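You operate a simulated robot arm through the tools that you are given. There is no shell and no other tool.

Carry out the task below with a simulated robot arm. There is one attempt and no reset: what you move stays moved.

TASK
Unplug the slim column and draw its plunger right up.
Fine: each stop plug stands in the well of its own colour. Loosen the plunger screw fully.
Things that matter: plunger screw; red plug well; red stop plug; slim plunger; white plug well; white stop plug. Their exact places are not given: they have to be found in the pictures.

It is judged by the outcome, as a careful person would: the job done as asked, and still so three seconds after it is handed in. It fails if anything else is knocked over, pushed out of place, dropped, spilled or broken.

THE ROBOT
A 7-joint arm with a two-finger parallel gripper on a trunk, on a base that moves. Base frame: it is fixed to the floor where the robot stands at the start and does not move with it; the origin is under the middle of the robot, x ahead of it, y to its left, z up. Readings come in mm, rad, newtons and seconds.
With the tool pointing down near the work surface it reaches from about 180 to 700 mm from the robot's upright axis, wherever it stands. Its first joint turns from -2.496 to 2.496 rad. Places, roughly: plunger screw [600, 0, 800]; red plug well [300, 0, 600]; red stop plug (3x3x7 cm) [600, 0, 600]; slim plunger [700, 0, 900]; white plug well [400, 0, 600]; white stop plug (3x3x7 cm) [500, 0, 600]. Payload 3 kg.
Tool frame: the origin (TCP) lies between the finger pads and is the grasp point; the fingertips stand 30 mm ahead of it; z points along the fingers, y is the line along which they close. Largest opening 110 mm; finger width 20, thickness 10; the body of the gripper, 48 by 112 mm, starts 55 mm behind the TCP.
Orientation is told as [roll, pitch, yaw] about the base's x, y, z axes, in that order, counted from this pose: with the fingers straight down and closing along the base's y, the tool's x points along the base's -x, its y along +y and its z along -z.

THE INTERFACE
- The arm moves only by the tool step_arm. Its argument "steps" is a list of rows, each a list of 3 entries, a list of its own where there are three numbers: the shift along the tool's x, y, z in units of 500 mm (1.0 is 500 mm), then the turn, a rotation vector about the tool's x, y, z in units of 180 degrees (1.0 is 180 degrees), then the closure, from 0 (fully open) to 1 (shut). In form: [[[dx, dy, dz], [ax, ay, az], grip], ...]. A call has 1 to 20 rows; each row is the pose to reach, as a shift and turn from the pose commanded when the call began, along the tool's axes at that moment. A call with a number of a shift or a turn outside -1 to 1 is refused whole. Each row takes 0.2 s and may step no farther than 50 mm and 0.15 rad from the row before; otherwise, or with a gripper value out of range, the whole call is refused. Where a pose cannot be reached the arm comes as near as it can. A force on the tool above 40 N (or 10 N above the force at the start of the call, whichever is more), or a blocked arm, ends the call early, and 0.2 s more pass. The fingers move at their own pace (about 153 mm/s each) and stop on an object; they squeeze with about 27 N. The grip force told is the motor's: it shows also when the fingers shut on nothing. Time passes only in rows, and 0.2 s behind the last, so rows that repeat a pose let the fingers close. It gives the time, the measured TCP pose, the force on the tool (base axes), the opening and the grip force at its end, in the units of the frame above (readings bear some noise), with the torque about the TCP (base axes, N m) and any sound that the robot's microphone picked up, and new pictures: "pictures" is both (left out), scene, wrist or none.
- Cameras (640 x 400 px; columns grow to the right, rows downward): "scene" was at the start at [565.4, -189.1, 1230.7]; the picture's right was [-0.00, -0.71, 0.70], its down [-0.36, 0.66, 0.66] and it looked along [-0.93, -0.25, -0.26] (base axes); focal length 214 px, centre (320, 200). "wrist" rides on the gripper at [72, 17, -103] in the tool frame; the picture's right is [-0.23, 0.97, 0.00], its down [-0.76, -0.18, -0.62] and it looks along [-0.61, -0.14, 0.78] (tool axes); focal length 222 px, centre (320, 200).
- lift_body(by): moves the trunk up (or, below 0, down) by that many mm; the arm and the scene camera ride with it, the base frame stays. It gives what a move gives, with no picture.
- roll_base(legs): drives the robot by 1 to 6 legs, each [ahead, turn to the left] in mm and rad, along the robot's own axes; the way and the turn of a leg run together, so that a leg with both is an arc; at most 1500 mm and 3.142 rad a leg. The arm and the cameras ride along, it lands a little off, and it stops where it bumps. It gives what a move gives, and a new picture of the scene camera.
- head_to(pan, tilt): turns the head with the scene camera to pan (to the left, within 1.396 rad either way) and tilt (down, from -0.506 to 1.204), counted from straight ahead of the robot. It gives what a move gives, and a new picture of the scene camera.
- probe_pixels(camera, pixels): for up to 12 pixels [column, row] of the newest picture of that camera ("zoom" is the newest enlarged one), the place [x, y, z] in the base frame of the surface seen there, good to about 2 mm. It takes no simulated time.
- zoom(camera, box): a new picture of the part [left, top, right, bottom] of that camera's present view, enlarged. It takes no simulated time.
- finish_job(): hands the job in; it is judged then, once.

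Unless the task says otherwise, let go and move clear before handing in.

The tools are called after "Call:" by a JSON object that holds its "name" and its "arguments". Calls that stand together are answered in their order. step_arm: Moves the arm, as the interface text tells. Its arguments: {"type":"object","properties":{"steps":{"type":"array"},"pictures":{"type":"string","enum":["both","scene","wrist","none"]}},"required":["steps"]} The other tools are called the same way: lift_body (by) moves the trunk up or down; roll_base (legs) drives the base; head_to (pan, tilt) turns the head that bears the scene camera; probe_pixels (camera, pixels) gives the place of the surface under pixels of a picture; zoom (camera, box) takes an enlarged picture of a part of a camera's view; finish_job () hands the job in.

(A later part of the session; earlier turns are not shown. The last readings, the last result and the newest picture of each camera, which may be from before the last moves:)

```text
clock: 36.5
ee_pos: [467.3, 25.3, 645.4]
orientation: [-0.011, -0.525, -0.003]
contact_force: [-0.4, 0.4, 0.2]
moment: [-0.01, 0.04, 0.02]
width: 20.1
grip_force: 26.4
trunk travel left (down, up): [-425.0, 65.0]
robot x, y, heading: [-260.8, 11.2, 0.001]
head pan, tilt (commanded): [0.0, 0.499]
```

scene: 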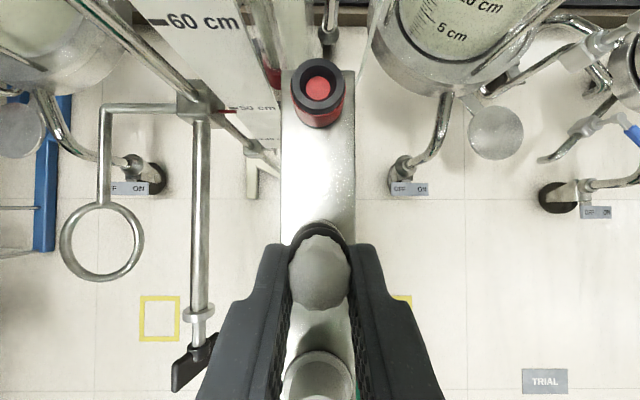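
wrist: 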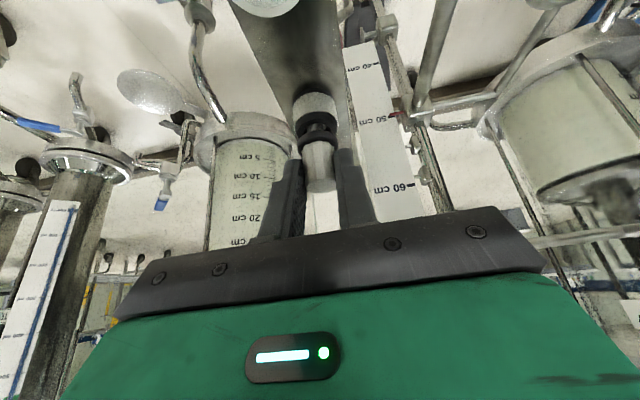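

The side force is gone. Now I'll lift the white plug straight up slowly.

Call:
{"name": "step_arm", "arguments": {"steps": [[[-0.006, 0, -0.0104], [0, 0, 0], 1], [[-0.012, 0, -0.0208], [0, 0, 0], 1], [[-0.02, 0, -0.0346], [0, 0, 0], 1], [[-0.03, 0, -0.0519], [0, 0, 0], 1], [[-0.04, 0, -0.0692], [0, 0, 0], 1], [[-0.05, 0, -0.0865], [0, 0, 0], 1]]}}

Call:
{"name": "zoom", "arguments": {"camera": "wrist", "box": [230, 60, 430, 250]}}

```text
clock: 38.0
ee_pos: [467.2, 26.6, 695.5]
orientation: [-0.009, -0.524, -0.004]
contact_force: [0.8, -0.6, 0.4]
moment: [-0.02, 0.02, 0.03]
width: 20.2
grip_force: 27.1
trunk travel left (down, up): [-425.0, 65.0]
robot x, y, heading: [-259.6, 12.7, -0.0]
head pan, tilt (commanded): [0.0, 0.499]
```

scene: 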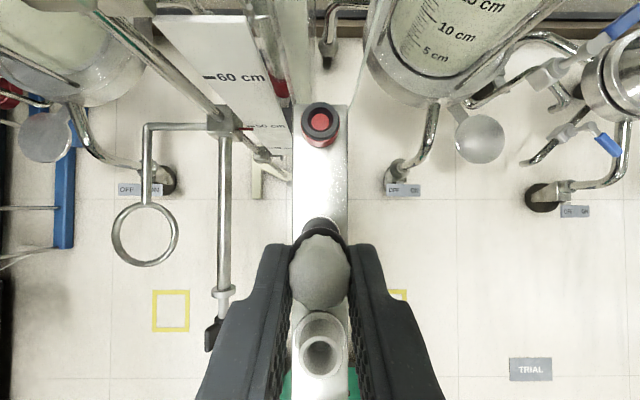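
wrist: 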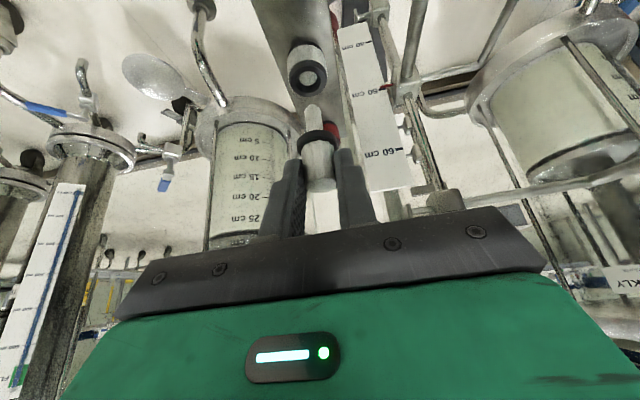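

```text
2.11 times, centred on (330, 155) of wrist
```

zoom: 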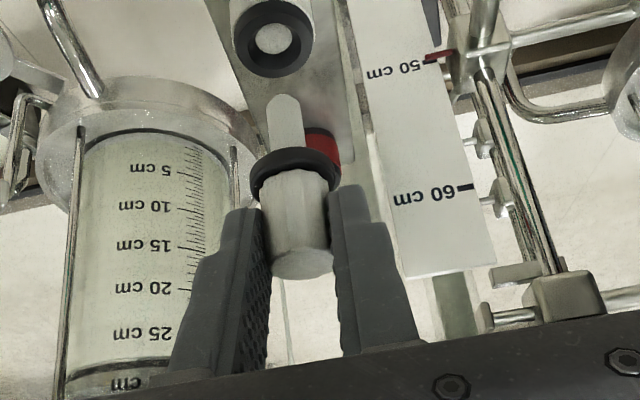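

The white plug is out and held (20.2 mm, 27 N). I'll carry it 90 mm straight back over the white well at the same height and attitude.

Call:
{"name": "step_arm", "arguments": {"steps": [[[0.0312, 0, -0.018], [0, 0, 0], 1], [[0.0624, 0, -0.036], [0, 0, 0], 1], [[0.0935, 0, -0.054], [0, 0, 0], 1], [[0.1247, 0, -0.072], [0, 0, 0], 1], [[0.1559, 0, -0.09], [0, 0, 0], 1], [[0.1559, 0, -0.09], [0, 0, 0], 1]]}}

Call:
{"name": "zoom", "arguments": {"camera": "wrist", "box": [230, 20, 430, 210]}}

```text
clock: 39.4
ee_pos: [376.5, 26.2, 695.2]
orientation: [-0.011, -0.526, -0.001]
contact_force: [-0.1, 0.4, -1.0]
moment: [-0.03, 0.01, -0.01]
width: 19.9
grip_force: 27.4
trunk travel left (down, up): [-425.0, 65.0]
robot x, y, heading: [-262.6, 10.1, -0.003]
head pan, tilt (commanded): [0.0, 0.499]
```

scene: 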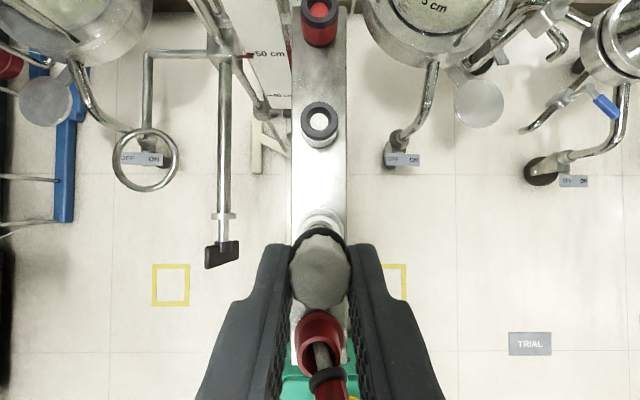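
wrist: 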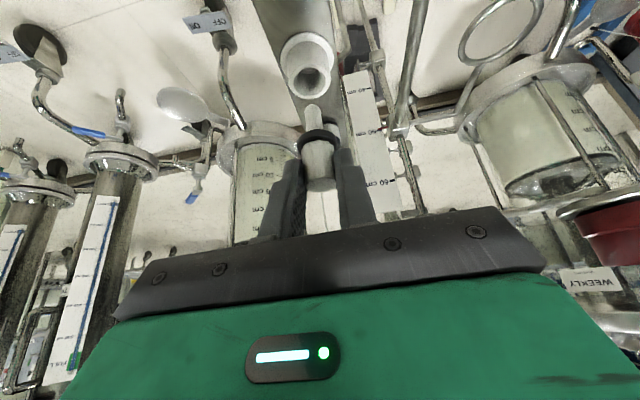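

```text
2.11 times, centred on (330, 115) of wrist
```

zoom: 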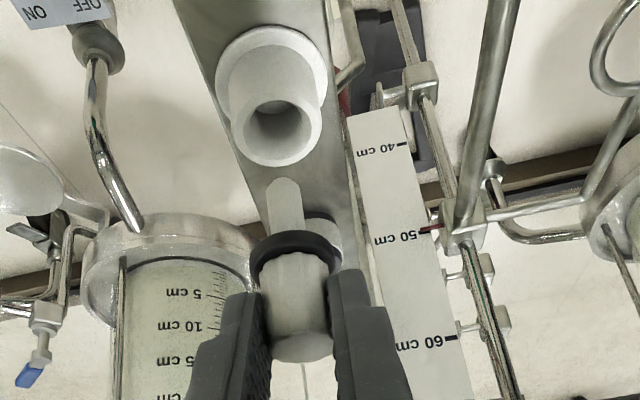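

I'll measure the white well's rim and the white stem in this wrist view for final alignment.

Call:
{"name": "probe_pixels", "arguments": {"camera": "zoom", "pixels": [[236, 132], [317, 124], [277, 159], [247, 151], [306, 149], [250, 103], [300, 97], [275, 96], [234, 122], [316, 112], [262, 157], [292, 156]]}}

Call:
{"name": "probe_pixels", "arguments": {"camera": "zoom", "pixels": [[284, 182], [285, 195], [287, 210], [289, 225], [272, 205], [300, 205], [253, 250], [336, 248], [293, 250], [295, 290], [268, 290], [322, 290]]}}

```text
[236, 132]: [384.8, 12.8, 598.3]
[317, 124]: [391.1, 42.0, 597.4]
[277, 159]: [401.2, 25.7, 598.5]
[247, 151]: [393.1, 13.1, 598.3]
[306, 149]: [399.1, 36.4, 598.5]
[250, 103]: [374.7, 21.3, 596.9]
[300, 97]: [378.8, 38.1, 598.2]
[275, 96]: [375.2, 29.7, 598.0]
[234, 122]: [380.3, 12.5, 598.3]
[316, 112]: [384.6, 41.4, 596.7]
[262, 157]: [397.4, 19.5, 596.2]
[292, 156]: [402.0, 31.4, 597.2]
```

```text
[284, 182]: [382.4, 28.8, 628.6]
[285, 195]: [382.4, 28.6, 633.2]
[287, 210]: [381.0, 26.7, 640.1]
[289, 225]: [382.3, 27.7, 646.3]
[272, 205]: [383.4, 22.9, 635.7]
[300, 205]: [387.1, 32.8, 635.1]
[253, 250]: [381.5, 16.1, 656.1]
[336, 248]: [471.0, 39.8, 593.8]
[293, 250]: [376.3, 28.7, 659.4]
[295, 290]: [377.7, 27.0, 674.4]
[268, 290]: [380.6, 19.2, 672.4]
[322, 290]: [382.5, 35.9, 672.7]
```

White stem axis ≈(387.4, 27.8) and well centre ≈(388, 27.3) — under 1 mm off, and the plug hangs upright. I'll lower 48 mm into the well.

Call:
{"name": "step_arm", "arguments": {"steps": [[[0.0115, -0.0003, 0.021], [0, 0, 0], 1], [[0.0235, -0.0006, 0.042], [0, 0, 0], 1], [[0.0355, -0.0006, 0.063], [0, 0, 0], 1], [[0.0474, -0.0006, 0.0836], [0, 0, 0], 1], [[0.0474, -0.0006, 0.0836], [0, 0, 0], 1]], "pictures": "wrist"}}

Call:
{"name": "zoom", "arguments": {"camera": "wrist", "box": [230, 20, 430, 210]}}

```text
clock: 40.5
ee_pos: [377.9, 25.4, 646.9]
orientation: [-0.009, -0.525, -0.002]
contact_force: [0.4, 0.2, -1.2]
moment: [0.02, -0.01, 0.03]
width: 20.1
grip_force: 27.5
trunk travel left (down, up): [-425.0, 65.0]
robot x, y, heading: [-257.4, 13.0, 0.005]
head pan, tilt (commanded): [0.0, 0.499]
```

wrist: 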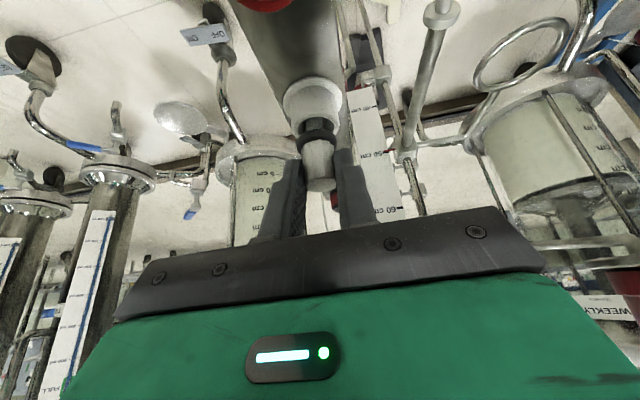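

```text
2.11 times, centred on (330, 115) of wrist
```

zoom: 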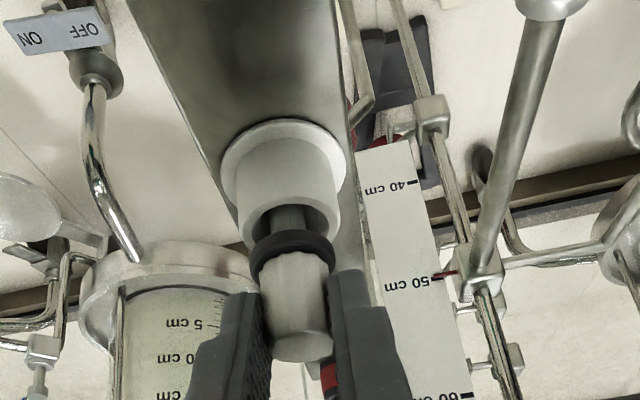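

The stem is in the well, still without contact at z≈646.9. I'll lower in roughly 1 mm steps to find the floor gently.

Call:
{"name": "step_arm", "arguments": {"steps": [[[0.001, 0, 0.0017], [0, 0, 0], 1]], "pictures": "none"}}

```text
clock: 41.0
ee_pos: [378.2, 25.5, 647.6]
orientation: [-0.009, -0.526, -0.003]
contact_force: [-1.2, 0.9, 0.1]
moment: [-0.01, -0.03, 0.02]
width: 20.3
grip_force: 26.9
trunk travel left (down, up): [-425.0, 65.0]
robot x, y, heading: [-259.1, 10.2, 0.003]
head pan, tilt (commanded): [0.0, 0.499]
```

Call:
{"name": "step_arm", "arguments": {"steps": [[[0.001, 0, 0.0017], [0, 0, 0], 1]], "pictures": "none"}}

```text
clock: 41.4
ee_pos: [377.8, 25.6, 647.5]
orientation: [-0.01, -0.527, -0.002]
contact_force: [-0.5, 1.1, 7.6]
moment: [0.12, 0.03, 0.05]
width: 20.2
grip_force: 27.1
trunk travel left (down, up): [-425.0, 65.0]
robot x, y, heading: [-258.2, 9.9, -0.003]
head pan, tilt (commanded): [0.0, 0.499]
```

The stem tip touched the floor (7.6 N). I'll ease off a fraction and then open the fingers by small amounts so the plug stays upright.

Call:
{"name": "step_arm", "arguments": {"steps": [[[-0.0004, 0, -0.0007], [0, 0, 0], 1], [[-0.0004, 0, -0.0007], [0, 0, 0], 0.81], [[-0.0004, 0, -0.0007], [0, 0, 0], 0.8], [[-0.0004, 0, -0.0007], [0, 0, 0], 0.79], [[-0.0004, 0, -0.0007], [0, 0, 0], 0.77]]}}

Call:
{"name": "zoom", "arguments": {"camera": "wrist", "box": [230, 20, 430, 210]}}

```text
clock: 42.5
ee_pos: [378.4, 25.3, 646.3]
orientation: [-0.008, -0.525, -0.001]
contact_force: [-0.6, -0.6, 1.2]
moment: [-0.03, 0.03, 0.01]
width: 25.0
grip_force: 0.1
trunk travel left (down, up): [-425.0, 65.0]
robot x, y, heading: [-258.7, 12.4, 0.002]
head pan, tilt (commanded): [0.0, 0.499]
```

scene: 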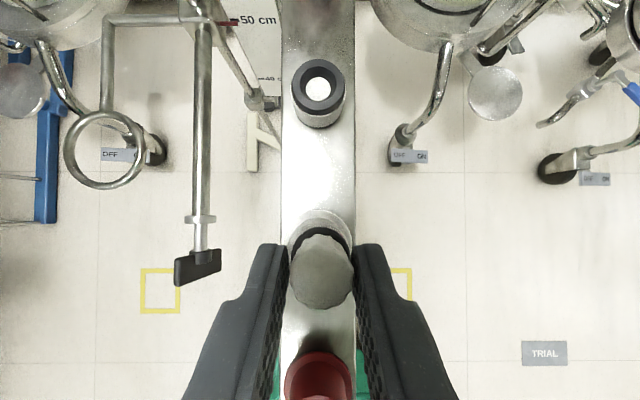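
wrist: 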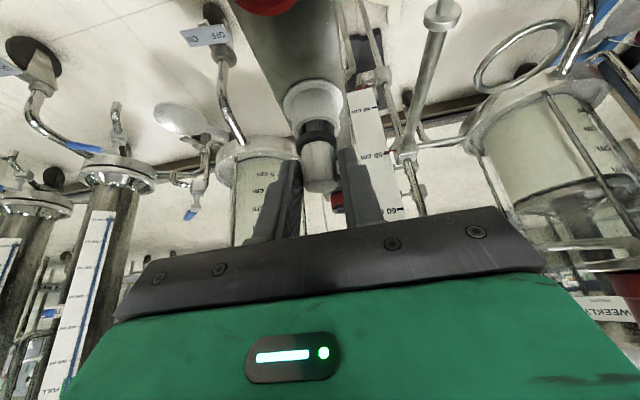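

```text
2.11 times, centred on (330, 115) of wrist
```

zoom: 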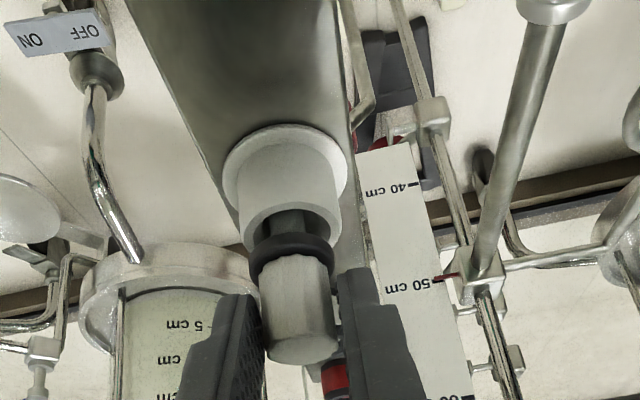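

The white plug still stands upright between the opened pads. I'll open further and check it again.

Call:
{"name": "step_arm", "arguments": {"steps": [[[0, 0, 0], [0, 0, 0], 0.72], [[0, 0, 0], [0, 0, 0], 0.65], [[0, 0, 0], [0, 0, 0], 0.5], [[0, 0, 0], [0, 0, 0], 0.5]]}}

Call:
{"name": "zoom", "arguments": {"camera": "wrist", "box": [230, 20, 430, 210]}}

Call:
{"name": "zoom", "arguments": {"camera": "scene", "box": [270, 200, 370, 330]}}

```text
clock: 43.5
ee_pos: [377.6, 25.7, 647.0]
orientation: [-0.009, -0.525, -0.002]
contact_force: [0.0, -0.1, -0.2]
moment: [0.01, -0.02, 0.01]
width: 54.9
grip_force: 0.0
trunk travel left (down, up): [-425.0, 65.0]
robot x, y, heading: [-258.0, 11.5, -0.002]
head pan, tilt (commanded): [0.0, 0.499]
```

scene: 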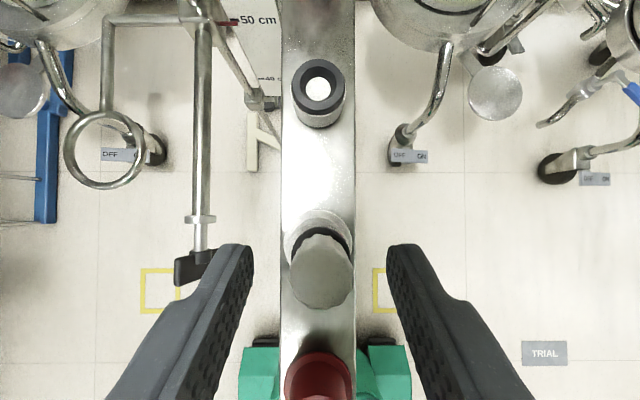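
wrist: 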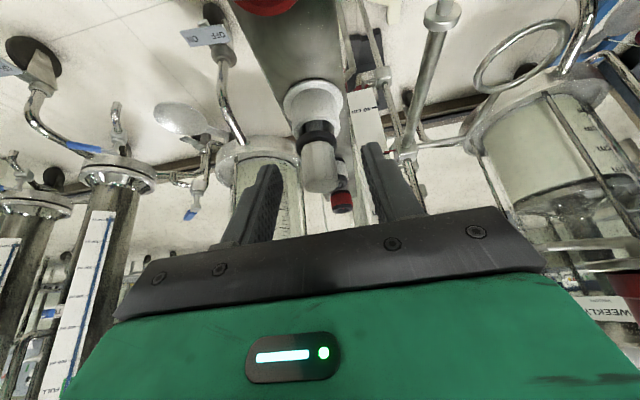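

```text
2.11 times, centred on (330, 115) of wrist
```

zoom: 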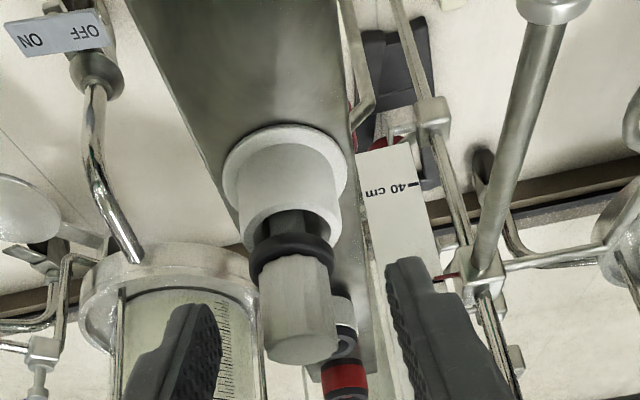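

```text
3.08 times, centred on (320, 265) of scene
```

zoom: 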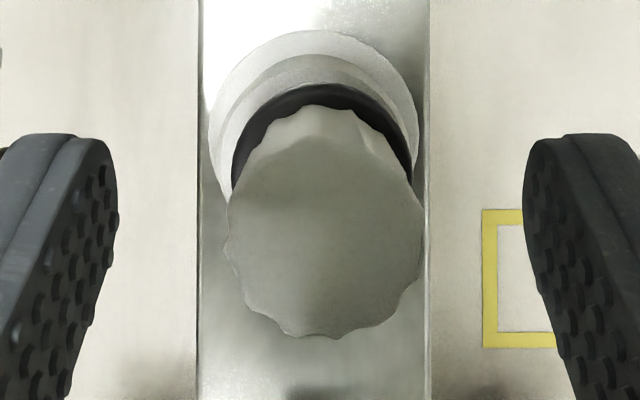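

The white plug stands upright in its well. Since an upright release is stable, I'll also set the red plug straight; first I'll back out along the tool axis away from the white plug.

Call:
{"name": "step_arm", "arguments": {"steps": [[[0, 0, -0.03], [0, 0, 0], 0.48], [[0, 0, -0.08], [0, 0, 0], 0.48], [[0, 0, -0.16], [0, 0, 0], 0.48], [[0, 0, -0.2], [0, 0, 0], 0.48]], "pictures": "scene"}}

```text
clock: 44.5
ee_pos: [328.0, 25.2, 732.2]
orientation: [-0.011, -0.523, -0.003]
contact_force: [0.2, -0.3, 0.1]
moment: [0.02, -0.02, 0.02]
width: 57.0
grip_force: 0.1
trunk travel left (down, up): [-425.0, 65.0]
robot x, y, heading: [-260.0, 10.1, 0.003]
head pan, tilt (commanded): [0.0, 0.499]
```

scene: 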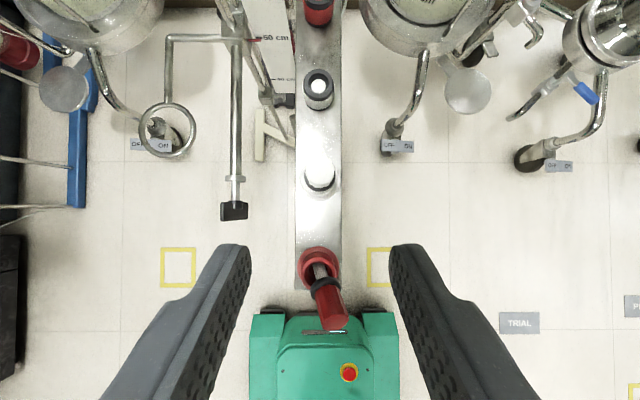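

The white plug is upright at (320,178) and the red one leans at (325,295). I'll zoom on the red plug to measure its lean.

Call:
{"name": "zoom", "arguments": {"camera": "scene", "box": [285, 240, 365, 340]}}

Call:
{"name": "probe_pixels", "arguments": {"camera": "zoom", "pixels": [[340, 355], [300, 360], [385, 345], [330, 300], [350, 372], [320, 270], [285, 245], [335, 225], [310, 215], [295, 100], [262, 100], [325, 65]]}}

```text
4.00 times, centred on (325, 290) of scene
```

zoom: 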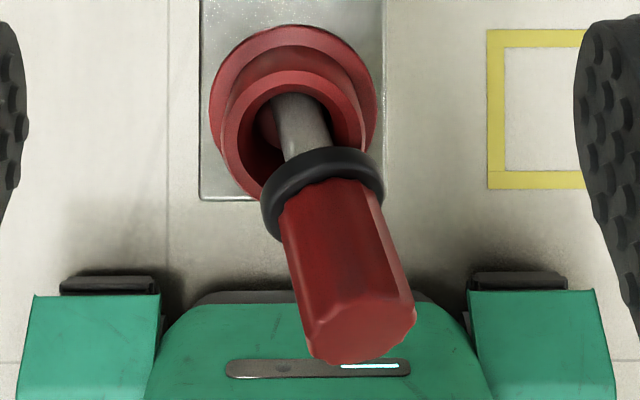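

```text
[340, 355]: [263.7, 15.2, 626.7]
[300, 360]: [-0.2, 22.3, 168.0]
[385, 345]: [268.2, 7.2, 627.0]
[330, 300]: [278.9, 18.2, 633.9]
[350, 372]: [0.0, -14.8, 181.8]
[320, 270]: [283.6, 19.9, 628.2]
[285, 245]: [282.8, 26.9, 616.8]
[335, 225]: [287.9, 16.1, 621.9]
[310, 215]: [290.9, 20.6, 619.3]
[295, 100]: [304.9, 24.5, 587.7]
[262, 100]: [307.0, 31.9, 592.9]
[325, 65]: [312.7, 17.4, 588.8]
```

The red plug leans about 28° toward the robot and slightly to -y, with its stem tip on the far side of the well. I'll move to a pre-grasp behind it with a 53° tilt matched to its lean.

Call:
{"name": "step_arm", "arguments": {"steps": [[[0.0482, -0.0034, -0.0295], [0, -0.032, 0], 0.5], [[0.0964, -0.0067, -0.059], [0, -0.064, 0], 0.5], [[0.1445, -0.01, -0.0886], [0, -0.096, 0], 0.5], [[0.1927, -0.0134, -0.1181], [0, -0.128, 0], 0.5], [[0.2317, -0.0134, -0.07], [0, -0.128, 0], 0.5], [[0.2707, -0.0134, -0.0218], [0, -0.128, 0], 0.5], [[0.2707, -0.0134, -0.0218], [0, -0.128, 0], 0.5]]}}

Call:
{"name": "zoom", "arguments": {"camera": "wrist", "box": [230, 40, 430, 230]}}

```text
clock: 46.1
ee_pos: [205.8, 21.6, 673.7]
orientation: [-0.013, -0.926, 0.005]
contact_force: [-1.0, -0.1, 0.0]
moment: [0.0, 0.03, -0.03]
width: 55.0
grip_force: 0.1
trunk travel left (down, up): [-425.0, 65.0]
robot x, y, heading: [-259.5, 10.6, 0.001]
head pan, tilt (commanded): [0.0, 0.499]
```

scene: 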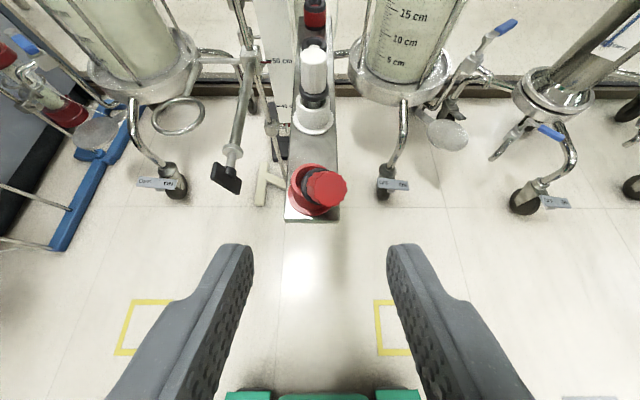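
wrist: 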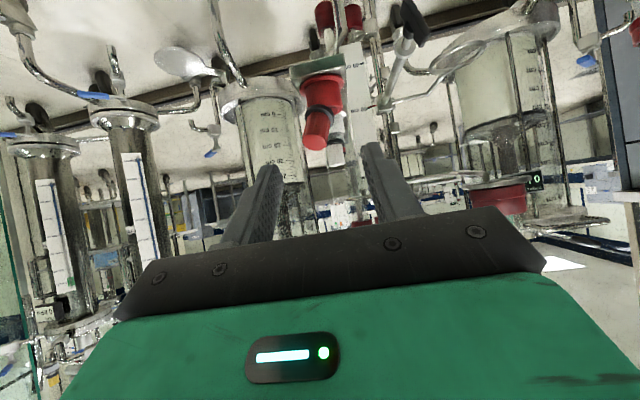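

```text
2.11 times, centred on (330, 135) of wrist
```

zoom: 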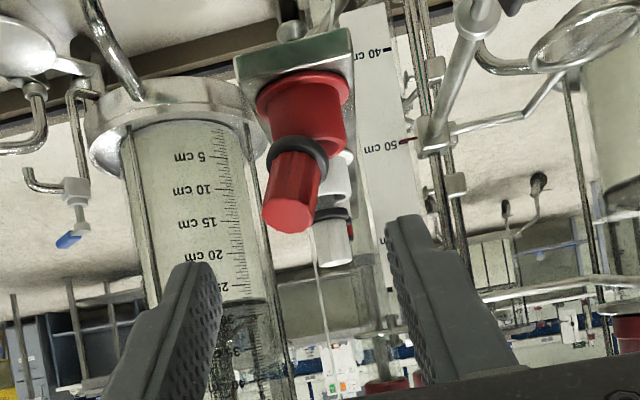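

The leaning head (zoom ≈(291,210)) is roughly centred between the fingers. I'll probe it for the final approach.

Call:
{"name": "probe_pixels", "arguments": {"camera": "zoom", "pixels": [[288, 215], [266, 212], [311, 215], [290, 200], [290, 230], [294, 180], [270, 185], [318, 180], [298, 147], [270, 150], [325, 165], [205, 300]]}}

Call:
{"name": "probe_pixels", "arguments": {"camera": "scene", "pixels": [[327, 189], [310, 188], [345, 188], [327, 175], [327, 205], [318, 200], [312, 175], [240, 260], [402, 260]]}}

```text
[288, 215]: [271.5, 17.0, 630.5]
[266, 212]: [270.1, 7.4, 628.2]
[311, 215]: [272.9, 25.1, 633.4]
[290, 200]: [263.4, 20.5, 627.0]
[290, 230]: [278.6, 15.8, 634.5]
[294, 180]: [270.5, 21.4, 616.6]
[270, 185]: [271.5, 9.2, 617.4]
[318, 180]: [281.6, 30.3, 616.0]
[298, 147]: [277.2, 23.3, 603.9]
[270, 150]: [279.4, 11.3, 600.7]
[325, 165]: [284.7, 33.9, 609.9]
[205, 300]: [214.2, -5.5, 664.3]
```

```text
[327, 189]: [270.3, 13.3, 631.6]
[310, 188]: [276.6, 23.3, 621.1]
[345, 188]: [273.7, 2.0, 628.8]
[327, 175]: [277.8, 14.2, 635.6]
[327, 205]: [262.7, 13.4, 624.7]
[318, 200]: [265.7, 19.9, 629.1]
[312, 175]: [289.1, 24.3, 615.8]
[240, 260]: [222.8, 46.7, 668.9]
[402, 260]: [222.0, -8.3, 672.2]
```

Top centre is about (270, 15, 630.5) in tool coordinates. I'll advance along the tool axis to straddle the head, shifted 2.5 mm to -y, then look.

Call:
{"name": "step_arm", "arguments": {"steps": [[[0.0004, -0.0025, 0.035], [0, 0, 0], 0.5], [[0.0008, -0.005, 0.07], [0, 0, 0], 0.5], [[0.0012, -0.005, 0.105], [0, 0, 0], 0.5], [[0.0016, -0.005, 0.1368], [0, 0, 0], 0.5], [[0.0016, -0.005, 0.1368], [0, 0, 0], 0.5]]}}

Call:
{"name": "zoom", "arguments": {"camera": "wrist", "box": [230, 40, 430, 230]}}

Call:
{"name": "zoom", "arguments": {"camera": "scene", "box": [220, 160, 420, 360]}}

```text
clock: 47.4
ee_pos: [259.4, 17.5, 631.4]
orientation: [-0.013, -0.927, 0.003]
contact_force: [0.7, -0.3, -0.4]
moment: [-0.02, 0.0, 0.0]
width: 54.8
grip_force: 0.1
trunk travel left (down, up): [-425.0, 65.0]
robot x, y, heading: [-259.4, 7.4, 0.001]
head pan, tilt (commanded): [0.0, 0.499]
```

scene: 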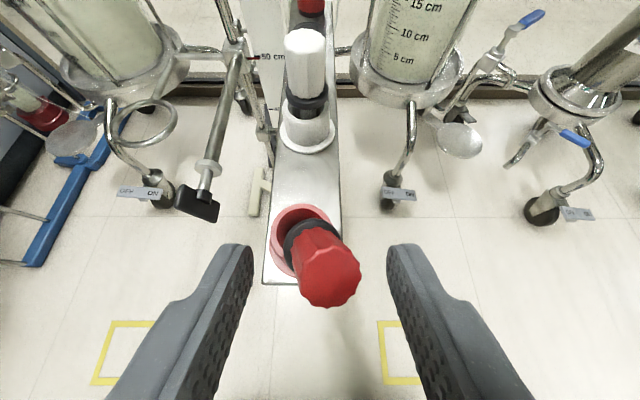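
wrist: 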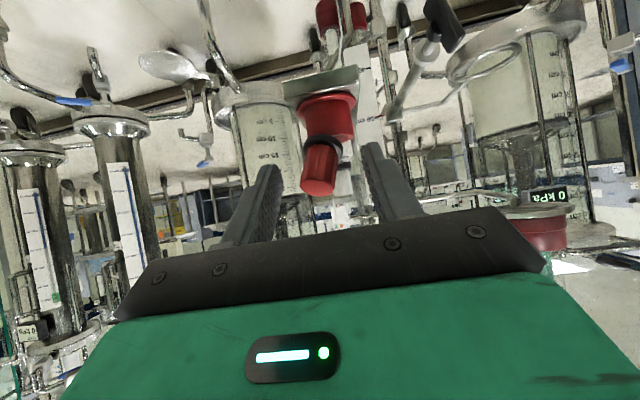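

```text
2.11 times, centred on (330, 135) of wrist
```

zoom: 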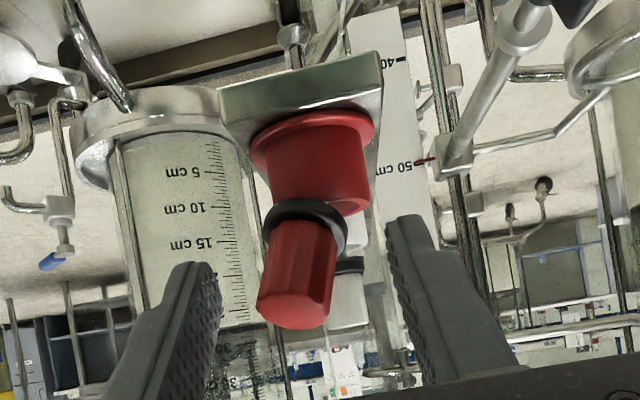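

```text
2.00 times, centred on (320, 260) of scene
```

zoom: 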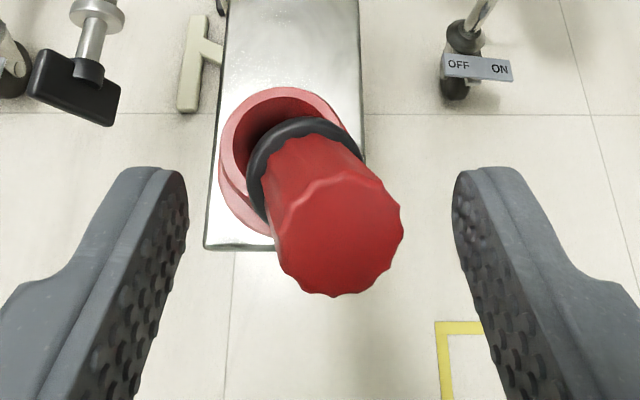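

The head is centred between the pads. I'll close the fingers gradually on it.

Call:
{"name": "step_arm", "arguments": {"steps": [[[0, 0, 0], [0, 0, 0], 0.65], [[0, 0, 0], [0, 0, 0], 0.74], [[0, 0, 0], [0, 0, 0], 0.8], [[0, 0, 0], [0, 0, 0], 1], [[0, 0, 0], [0, 0, 0], 1]]}}

Call:
{"name": "zoom", "arguments": {"camera": "wrist", "box": [230, 40, 430, 230]}}

```text
clock: 48.5
ee_pos: [260.3, 18.6, 632.7]
orientation: [-0.012, -0.927, 0.006]
contact_force: [-0.7, 14.5, 0.6]
moment: [0.64, 0.01, 0.55]
width: 22.3
grip_force: 27.0
trunk travel left (down, up): [-425.0, 65.0]
robot x, y, heading: [-264.8, 13.9, 0.0]
head pan, tilt (commanded): [0.0, 0.499]
```

scene: 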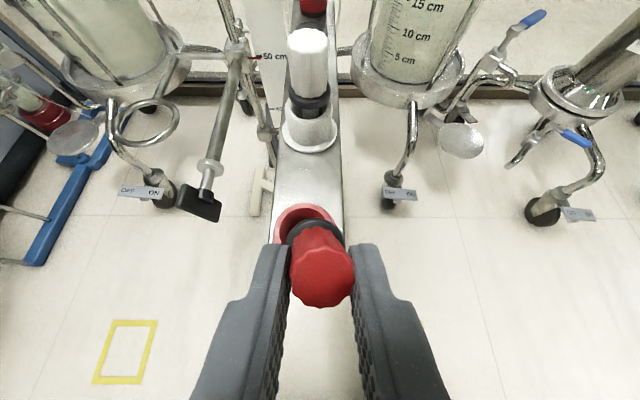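
wrist: 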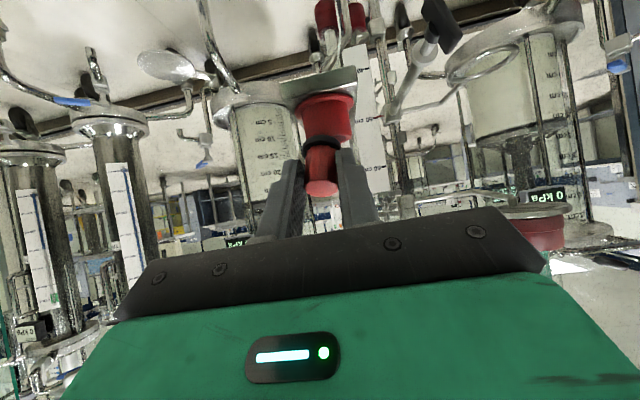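

```text
2.11 times, centred on (330, 135) of wrist
```

zoom: 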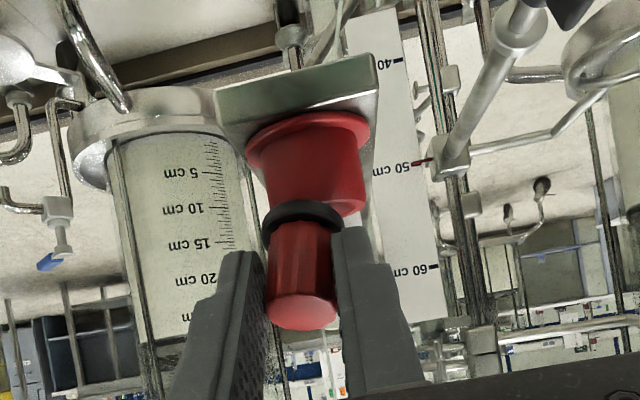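

The plug is gripped and straightened sideways; a 14.5 N side force shows the stem pressing on the well wall. I'll shift +4 mm in y to relieve it.

Call:
{"name": "step_arm", "arguments": {"steps": [[[0, 0.004, 0], [0, 0, 0], 1], [[0, 0.008, 0], [0, 0, 0], 1], [[0, 0.008, 0], [0, 0, 0], 1]]}}

Call:
{"name": "zoom", "arguments": {"camera": "wrist", "box": [230, 40, 430, 230]}}

```text
clock: 49.4
ee_pos: [259.5, 21.2, 632.8]
orientation: [-0.014, -0.928, 0.005]
contact_force: [0.9, 9.7, -1.8]
moment: [0.41, 0.05, 0.37]
width: 20.3
grip_force: 27.4
trunk travel left (down, up): [-425.0, 65.0]
robot x, y, heading: [-256.9, 9.8, 0.0]
head pan, tilt (commanded): [0.0, 0.499]
```

scene: 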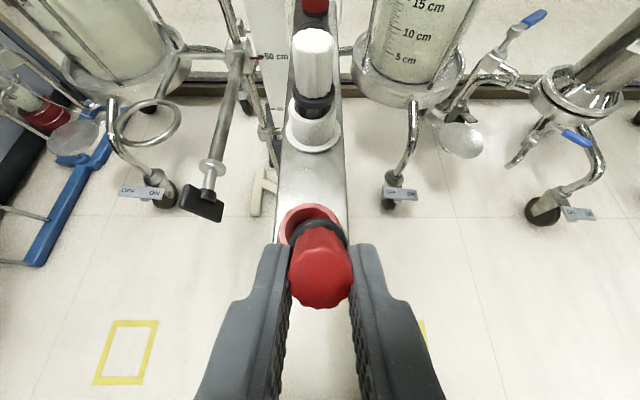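
wrist: 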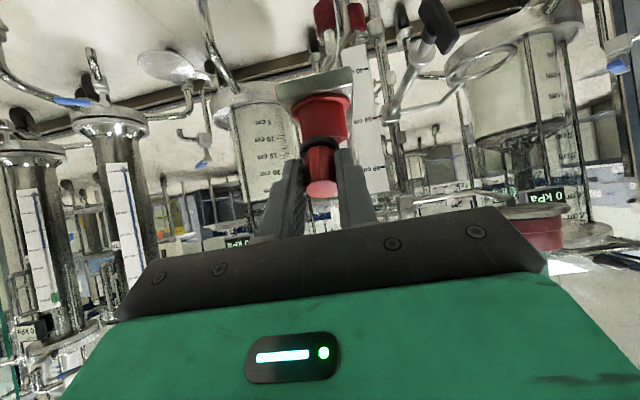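

```text
2.11 times, centred on (330, 135) of wrist
```

zoom: 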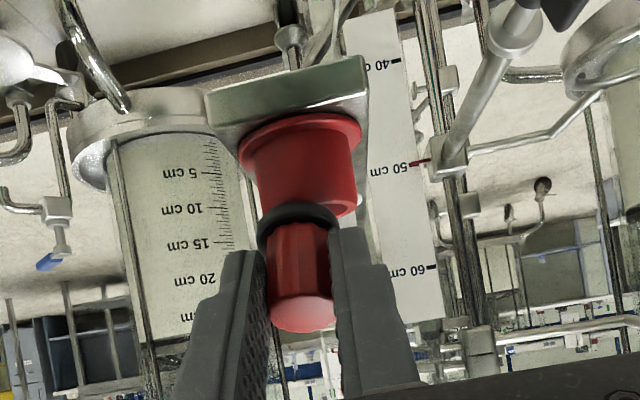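

The head now sits flat in the pads (20.3 mm) with 9.7 N side force left. I'll shift another 3.5 mm in +y.

Call:
{"name": "step_arm", "arguments": {"steps": [[[0, 0.0035, 0], [0, 0, 0], 1], [[0, 0.007, 0], [0, 0, 0], 1], [[0, 0.007, 0], [0, 0, 0], 1]], "pictures": "none"}}

```text
clock: 50.1
ee_pos: [259.5, 23.6, 633.1]
orientation: [-0.014, -0.926, 0.003]
contact_force: [0.1, -0.2, -0.8]
moment: [-0.01, -0.05, 0.02]
width: 20.3
grip_force: 27.7
trunk travel left (down, up): [-425.0, 65.0]
robot x, y, heading: [-258.1, 11.8, 0.001]
head pan, tilt (commanded): [0.0, 0.499]
```

The side force is zero now. I'll lift 12 mm (stem tip still inside the well) and turn the plug upright about its tip in small arcs.

Call:
{"name": "step_arm", "arguments": {"steps": [[[-0.0096, 0, -0.0072], [0, 0, 0], 1], [[-0.0192, 0, -0.0144], [0, 0, 0], 1], [[-0.0354, 0.001, -0.0083], [0, 0.0389, 0], 1], [[-0.0509, 0.002, -0.0002], [0, 0.0778, 0], 1]]}}

Call:
{"name": "zoom", "arguments": {"camera": "wrist", "box": [230, 40, 430, 230]}}

```text
clock: 51.1
ee_pos: [274.2, 27.0, 654.2]
orientation: [-0.011, -0.68, -0.002]
contact_force: [-10.6, 0.4, 3.6]
moment: [0.02, 0.5, -0.02]
width: 20.0
grip_force: 27.4
trunk travel left (down, up): [-425.0, 65.0]
robot x, y, heading: [-262.0, 11.6, -0.005]
head pan, tilt (commanded): [0.0, 0.499]
```

scene: 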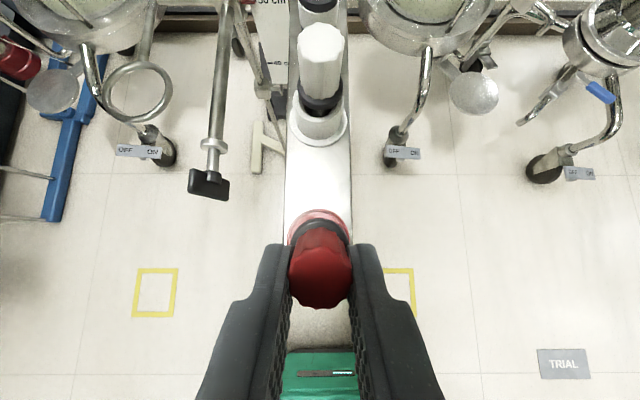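
wrist: 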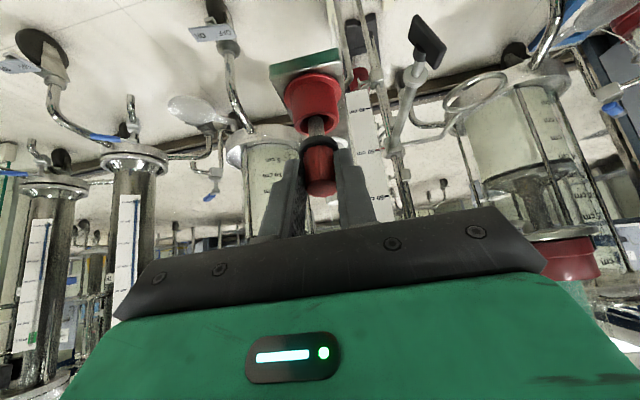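

```text
2.11 times, centred on (330, 135) of wrist
```

zoom: 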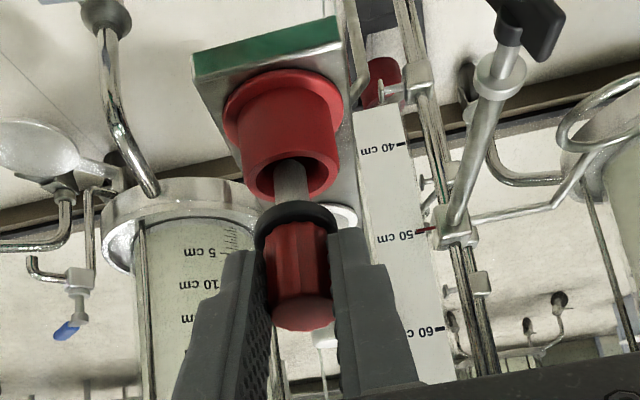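

The stem tip presses the far wall (-10.6 N in x). I'll shift 5 mm back toward the robot.

Call:
{"name": "step_arm", "arguments": {"steps": [[[0.004, 0, -0.0031], [0, 0, 0], 1], [[0.0078, 0, -0.0063], [0, 0, 0], 1], [[0.0078, 0, -0.0063], [0, 0, 0], 1]], "pictures": "wrist"}}

Call:
{"name": "zoom", "arguments": {"camera": "wrist", "box": [230, 40, 430, 230]}}

```text
clock: 52.0
ee_pos: [270.2, 25.9, 654.4]
orientation: [-0.011, -0.683, 0.0]
contact_force: [-0.2, 0.3, -0.7]
moment: [-0.02, 0.01, 0.04]
width: 20.1
grip_force: 27.2
trunk travel left (down, up): [-425.0, 65.0]
robot x, y, heading: [-256.5, 6.3, 0.001]
head pan, tilt (commanded): [0.0, 0.499]
```

wrist: 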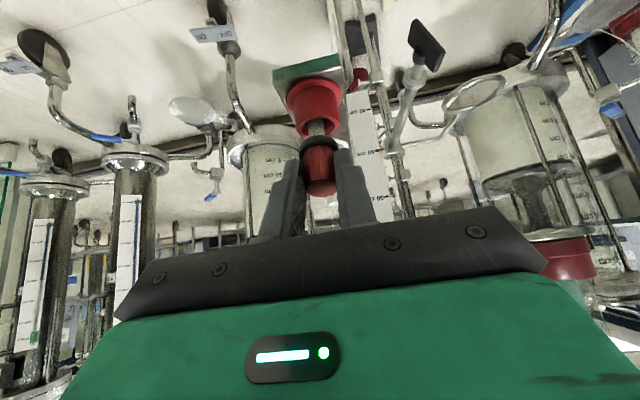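

```text
2.11 times, centred on (330, 135) of wrist
```

zoom: 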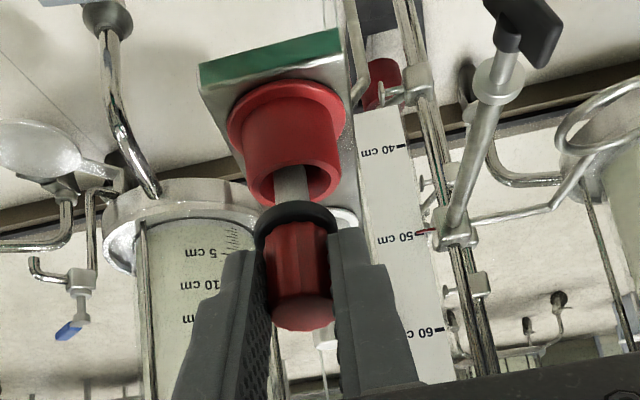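

Force is zero again. I'll probe the head and stem to see the remaining lean.

Call:
{"name": "probe_pixels", "arguments": {"camera": "zoom", "pixels": [[297, 230], [298, 250], [299, 270], [300, 290], [300, 312], [300, 325], [293, 172], [293, 185], [292, 195], [295, 215], [278, 180], [306, 180]]}}

Call:
{"name": "probe_pixels", "arguments": {"camera": "zoom", "pixels": [[252, 180], [337, 165], [262, 195], [322, 190], [255, 165], [335, 178], [330, 187], [268, 200], [300, 317], [275, 312], [328, 312], [300, 320]]}}

```text
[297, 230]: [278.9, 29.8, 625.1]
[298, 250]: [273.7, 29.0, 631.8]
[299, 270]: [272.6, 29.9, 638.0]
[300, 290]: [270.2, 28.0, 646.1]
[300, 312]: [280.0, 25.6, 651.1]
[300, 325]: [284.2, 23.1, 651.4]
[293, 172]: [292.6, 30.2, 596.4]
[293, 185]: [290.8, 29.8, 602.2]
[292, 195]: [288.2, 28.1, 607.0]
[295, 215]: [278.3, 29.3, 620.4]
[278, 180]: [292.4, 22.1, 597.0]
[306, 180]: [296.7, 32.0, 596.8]
```

```text
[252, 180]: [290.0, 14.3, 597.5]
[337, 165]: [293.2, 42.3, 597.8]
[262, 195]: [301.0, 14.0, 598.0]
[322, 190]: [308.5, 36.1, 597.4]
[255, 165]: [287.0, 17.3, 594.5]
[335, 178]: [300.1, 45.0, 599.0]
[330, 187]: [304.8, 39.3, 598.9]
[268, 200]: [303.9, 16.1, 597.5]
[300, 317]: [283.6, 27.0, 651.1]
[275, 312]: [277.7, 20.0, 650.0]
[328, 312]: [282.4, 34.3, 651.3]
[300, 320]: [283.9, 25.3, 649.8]
```

The remaining lean is about 15–20°. I'll rotate another 14° about the stem tip.

Call:
{"name": "step_arm", "arguments": {"steps": [[[-0.0154, 0, 0.0045], [0, 0.0389, 0], 1], [[-0.0302, 0, 0.0111], [0, 0.0778, 0], 1], [[-0.0302, 0, 0.0111], [0, 0.0778, 0], 1]]}}

Call:
{"name": "zoom", "arguments": {"camera": "wrist", "box": [270, 60, 370, 210]}}

Call:
{"name": "zoom", "arguments": {"camera": "scene", "box": [270, 200, 370, 330]}}

```text
clock: 52.8
ee_pos: [285.1, 25.9, 658.6]
orientation: [-0.008, -0.438, -0.004]
contact_force: [-0.9, 0.6, -1.1]
moment: [-0.03, 0.01, 0.01]
width: 20.0
grip_force: 27.2
trunk travel left (down, up): [-425.0, 65.0]
robot x, y, heading: [-259.3, 9.7, 0.001]
head pan, tilt (commanded): [0.0, 0.499]
```

scene: 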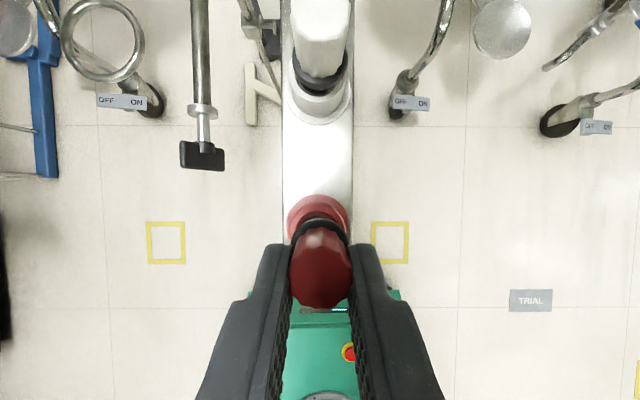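
wrist: 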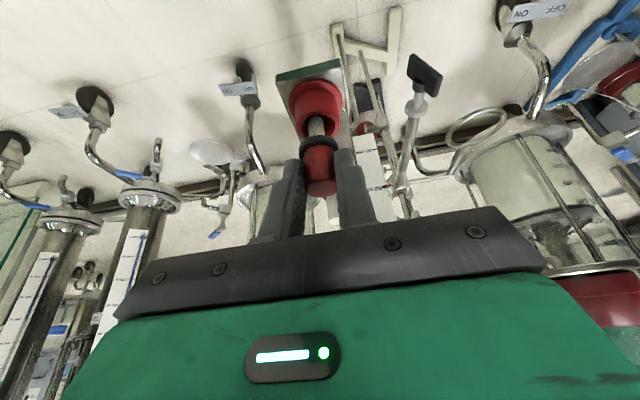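

```text
2.67 times, centred on (320, 135) of wrist
```

zoom: 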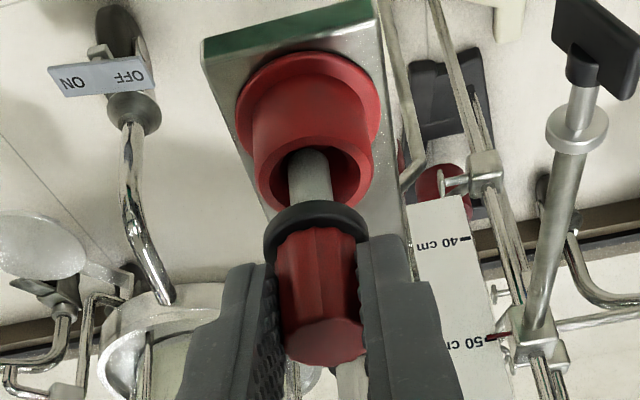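

```text
3.08 times, centred on (320, 265) of scene
```

zoom: 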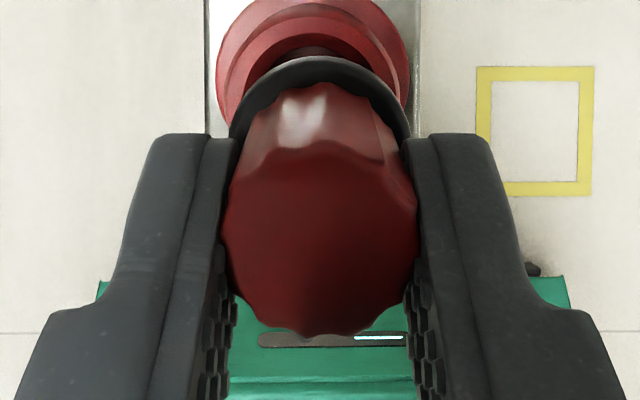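

I'll probe several points on the plug's top face and the well rim to gauge how upright it is.

Call:
{"name": "probe_pixels", "arguments": {"camera": "zoom", "pixels": [[320, 170], [320, 190], [320, 210], [320, 230], [320, 250], [320, 270], [320, 290], [320, 315], [245, 240], [395, 240], [280, 180], [360, 180]]}}

Call:
{"name": "probe_pixels", "arguments": {"camera": "wrist", "pixels": [[321, 190], [314, 190], [330, 188], [320, 165], [319, 158], [320, 172], [318, 150], [316, 129], [316, 124], [317, 134], [311, 128], [322, 128]]}}

```text
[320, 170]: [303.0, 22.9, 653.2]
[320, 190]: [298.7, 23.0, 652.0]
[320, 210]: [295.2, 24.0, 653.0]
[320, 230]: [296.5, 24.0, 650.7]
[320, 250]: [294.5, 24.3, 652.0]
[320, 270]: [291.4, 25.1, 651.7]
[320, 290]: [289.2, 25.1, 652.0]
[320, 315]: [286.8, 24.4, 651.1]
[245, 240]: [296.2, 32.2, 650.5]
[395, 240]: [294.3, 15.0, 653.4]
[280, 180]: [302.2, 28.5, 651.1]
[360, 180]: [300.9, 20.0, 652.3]
```

```text
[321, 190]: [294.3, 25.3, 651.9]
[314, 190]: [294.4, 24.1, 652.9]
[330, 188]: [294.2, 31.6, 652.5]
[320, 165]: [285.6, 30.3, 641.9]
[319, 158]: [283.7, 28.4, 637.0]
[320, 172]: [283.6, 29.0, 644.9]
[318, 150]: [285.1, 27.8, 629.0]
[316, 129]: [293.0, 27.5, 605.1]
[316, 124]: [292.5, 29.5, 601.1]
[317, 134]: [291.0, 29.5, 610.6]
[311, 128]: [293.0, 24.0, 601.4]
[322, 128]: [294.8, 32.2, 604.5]
```

The plug still leans about 5° toward the robot (none sideways). I'll rotate 4.8° more about the tip.

Call:
{"name": "step_arm", "arguments": {"steps": [[[-0.0058, 0.0005, 0.0018], [0, 0.0134, 0], 1], [[-0.0115, 0.001, 0.0035], [0, 0.0267, 0], 1], [[-0.0115, 0.001, 0.0035], [0, 0.0267, 0], 1]]}}

Call:
{"name": "zoom", "arguments": {"camera": "wrist", "box": [270, 60, 370, 210]}}

Call:
{"name": "probe_pixels", "arguments": {"camera": "wrist", "pixels": [[320, 165], [319, 158], [320, 172], [318, 150], [320, 168], [319, 161], [316, 127], [316, 122], [316, 131], [315, 125], [311, 125], [322, 125]]}}

Call:
{"name": "probe_pixels", "arguments": {"camera": "scene", "pixels": [[320, 255], [320, 262], [320, 270], [320, 278], [320, 285], [320, 292], [320, 300], [295, 275], [345, 275], [305, 260], [335, 260], [320, 305]]}}

```text
clock: 53.5
ee_pos: [291.0, 26.4, 658.6]
orientation: [-0.009, -0.353, -0.002]
contact_force: [1.3, -0.5, -0.3]
moment: [0.0, -0.01, 0.01]
width: 20.0
grip_force: 27.3
trunk travel left (down, up): [-425.0, 65.0]
robot x, y, heading: [-261.7, 11.0, -0.004]
head pan, tilt (commanded): [0.0, 0.499]
```

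scene: 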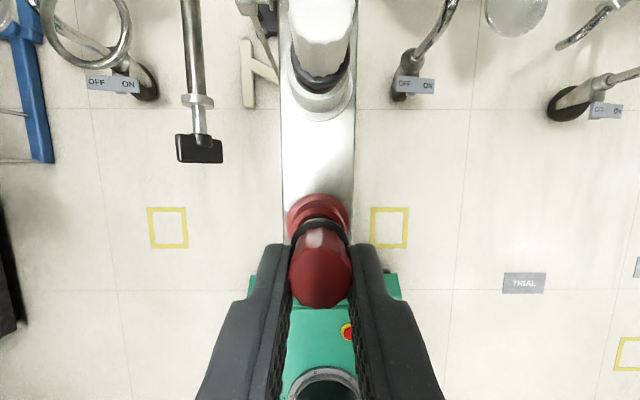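
wrist: 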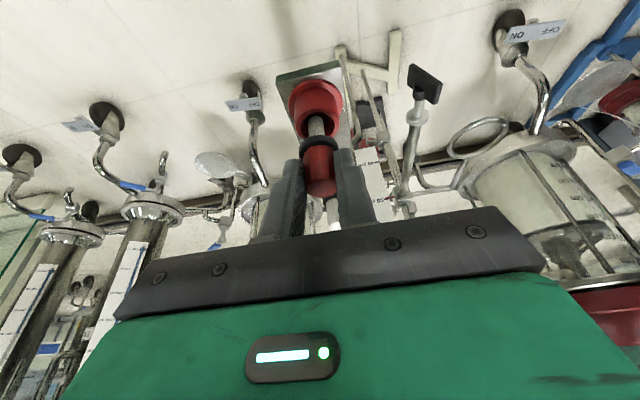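

```text
2.67 times, centred on (320, 135) of wrist
```

zoom: 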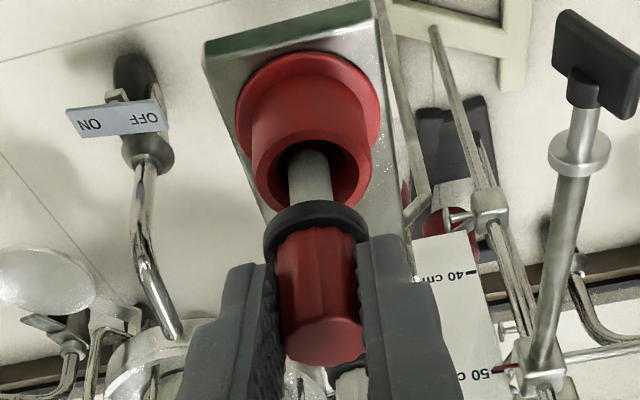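

```text
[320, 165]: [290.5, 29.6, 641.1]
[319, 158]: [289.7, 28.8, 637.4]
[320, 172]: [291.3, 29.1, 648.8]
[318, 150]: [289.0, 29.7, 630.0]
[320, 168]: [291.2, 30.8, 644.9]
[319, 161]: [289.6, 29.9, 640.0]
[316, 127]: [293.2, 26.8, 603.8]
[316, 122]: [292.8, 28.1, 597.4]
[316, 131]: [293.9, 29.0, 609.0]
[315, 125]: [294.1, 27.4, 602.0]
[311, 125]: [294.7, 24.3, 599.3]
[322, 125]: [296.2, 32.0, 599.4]
```

```text
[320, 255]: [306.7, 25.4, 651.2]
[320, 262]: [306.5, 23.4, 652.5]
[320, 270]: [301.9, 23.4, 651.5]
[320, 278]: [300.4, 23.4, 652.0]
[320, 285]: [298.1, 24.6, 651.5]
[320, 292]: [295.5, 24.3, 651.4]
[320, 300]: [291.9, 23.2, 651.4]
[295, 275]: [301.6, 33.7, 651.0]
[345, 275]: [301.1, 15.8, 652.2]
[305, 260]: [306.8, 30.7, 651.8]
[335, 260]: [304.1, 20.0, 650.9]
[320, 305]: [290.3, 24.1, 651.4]
```

The plug is now upright within about 2° and centred over the well. I'll lower it 10 mm, then feel for the floor.

Call:
{"name": "step_arm", "arguments": {"steps": [[[0.004, 0, 0.0092], [0, 0, 0], 1], [[0.0079, 0, 0.0184], [0, 0, 0], 1]], "pictures": "none"}}

```text
clock: 54.1
ee_pos: [290.0, 25.8, 649.3]
orientation: [-0.008, -0.355, -0.003]
contact_force: [0.3, -0.7, -0.3]
moment: [-0.02, -0.02, -0.06]
width: 20.0
grip_force: 27.0
trunk travel left (down, up): [-425.0, 65.0]
robot x, y, heading: [-257.9, 11.5, -0.003]
head pan, tilt (commanded): [0.0, 0.499]
```

Call:
{"name": "step_arm", "arguments": {"steps": [[[0.0007, 0, 0.0019], [0, 0, 0], 1]], "pictures": "none"}}

```text
clock: 54.5
ee_pos: [291.7, 26.1, 648.1]
orientation: [-0.009, -0.355, -0.003]
contact_force: [-0.6, -0.1, -0.3]
moment: [0.0, 0.02, -0.02]
width: 20.0
grip_force: 27.0
trunk travel left (down, up): [-425.0, 65.0]
robot x, y, heading: [-265.0, 8.7, -0.004]
head pan, tilt (commanded): [0.0, 0.499]
```

No contact yet at z≈648; I'll go down another millimetre.

Call:
{"name": "step_arm", "arguments": {"steps": [[[0.0007, 0, 0.0019], [0, 0, 0], 1]], "pictures": "none"}}

```text
clock: 55.0
ee_pos: [291.3, 25.1, 647.4]
orientation: [-0.009, -0.354, -0.005]
contact_force: [-0.4, 0.1, -0.7]
moment: [0.0, 0.05, 0.02]
width: 20.0
grip_force: 27.1
trunk travel left (down, up): [-425.0, 65.0]
robot x, y, heading: [-261.0, 9.5, -0.002]
head pan, tilt (commanded): [0.0, 0.499]
```

Still free at z≈647.4; another millimetre down.

Call:
{"name": "step_arm", "arguments": {"steps": [[[0.0007, 0, 0.0019], [0, 0, 0], 1]], "pictures": "none"}}

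```text
clock: 55.4
ee_pos: [289.4, 27.6, 646.6]
orientation: [-0.01, -0.354, -0.003]
contact_force: [-0.7, -0.5, 3.8]
moment: [-0.04, 0.02, 0.0]
width: 19.8
grip_force: 27.1
trunk travel left (down, up): [-425.0, 65.0]
robot x, y, heading: [-260.2, 8.1, 0.001]
head pan, tilt (commanded): [0.0, 0.499]
```

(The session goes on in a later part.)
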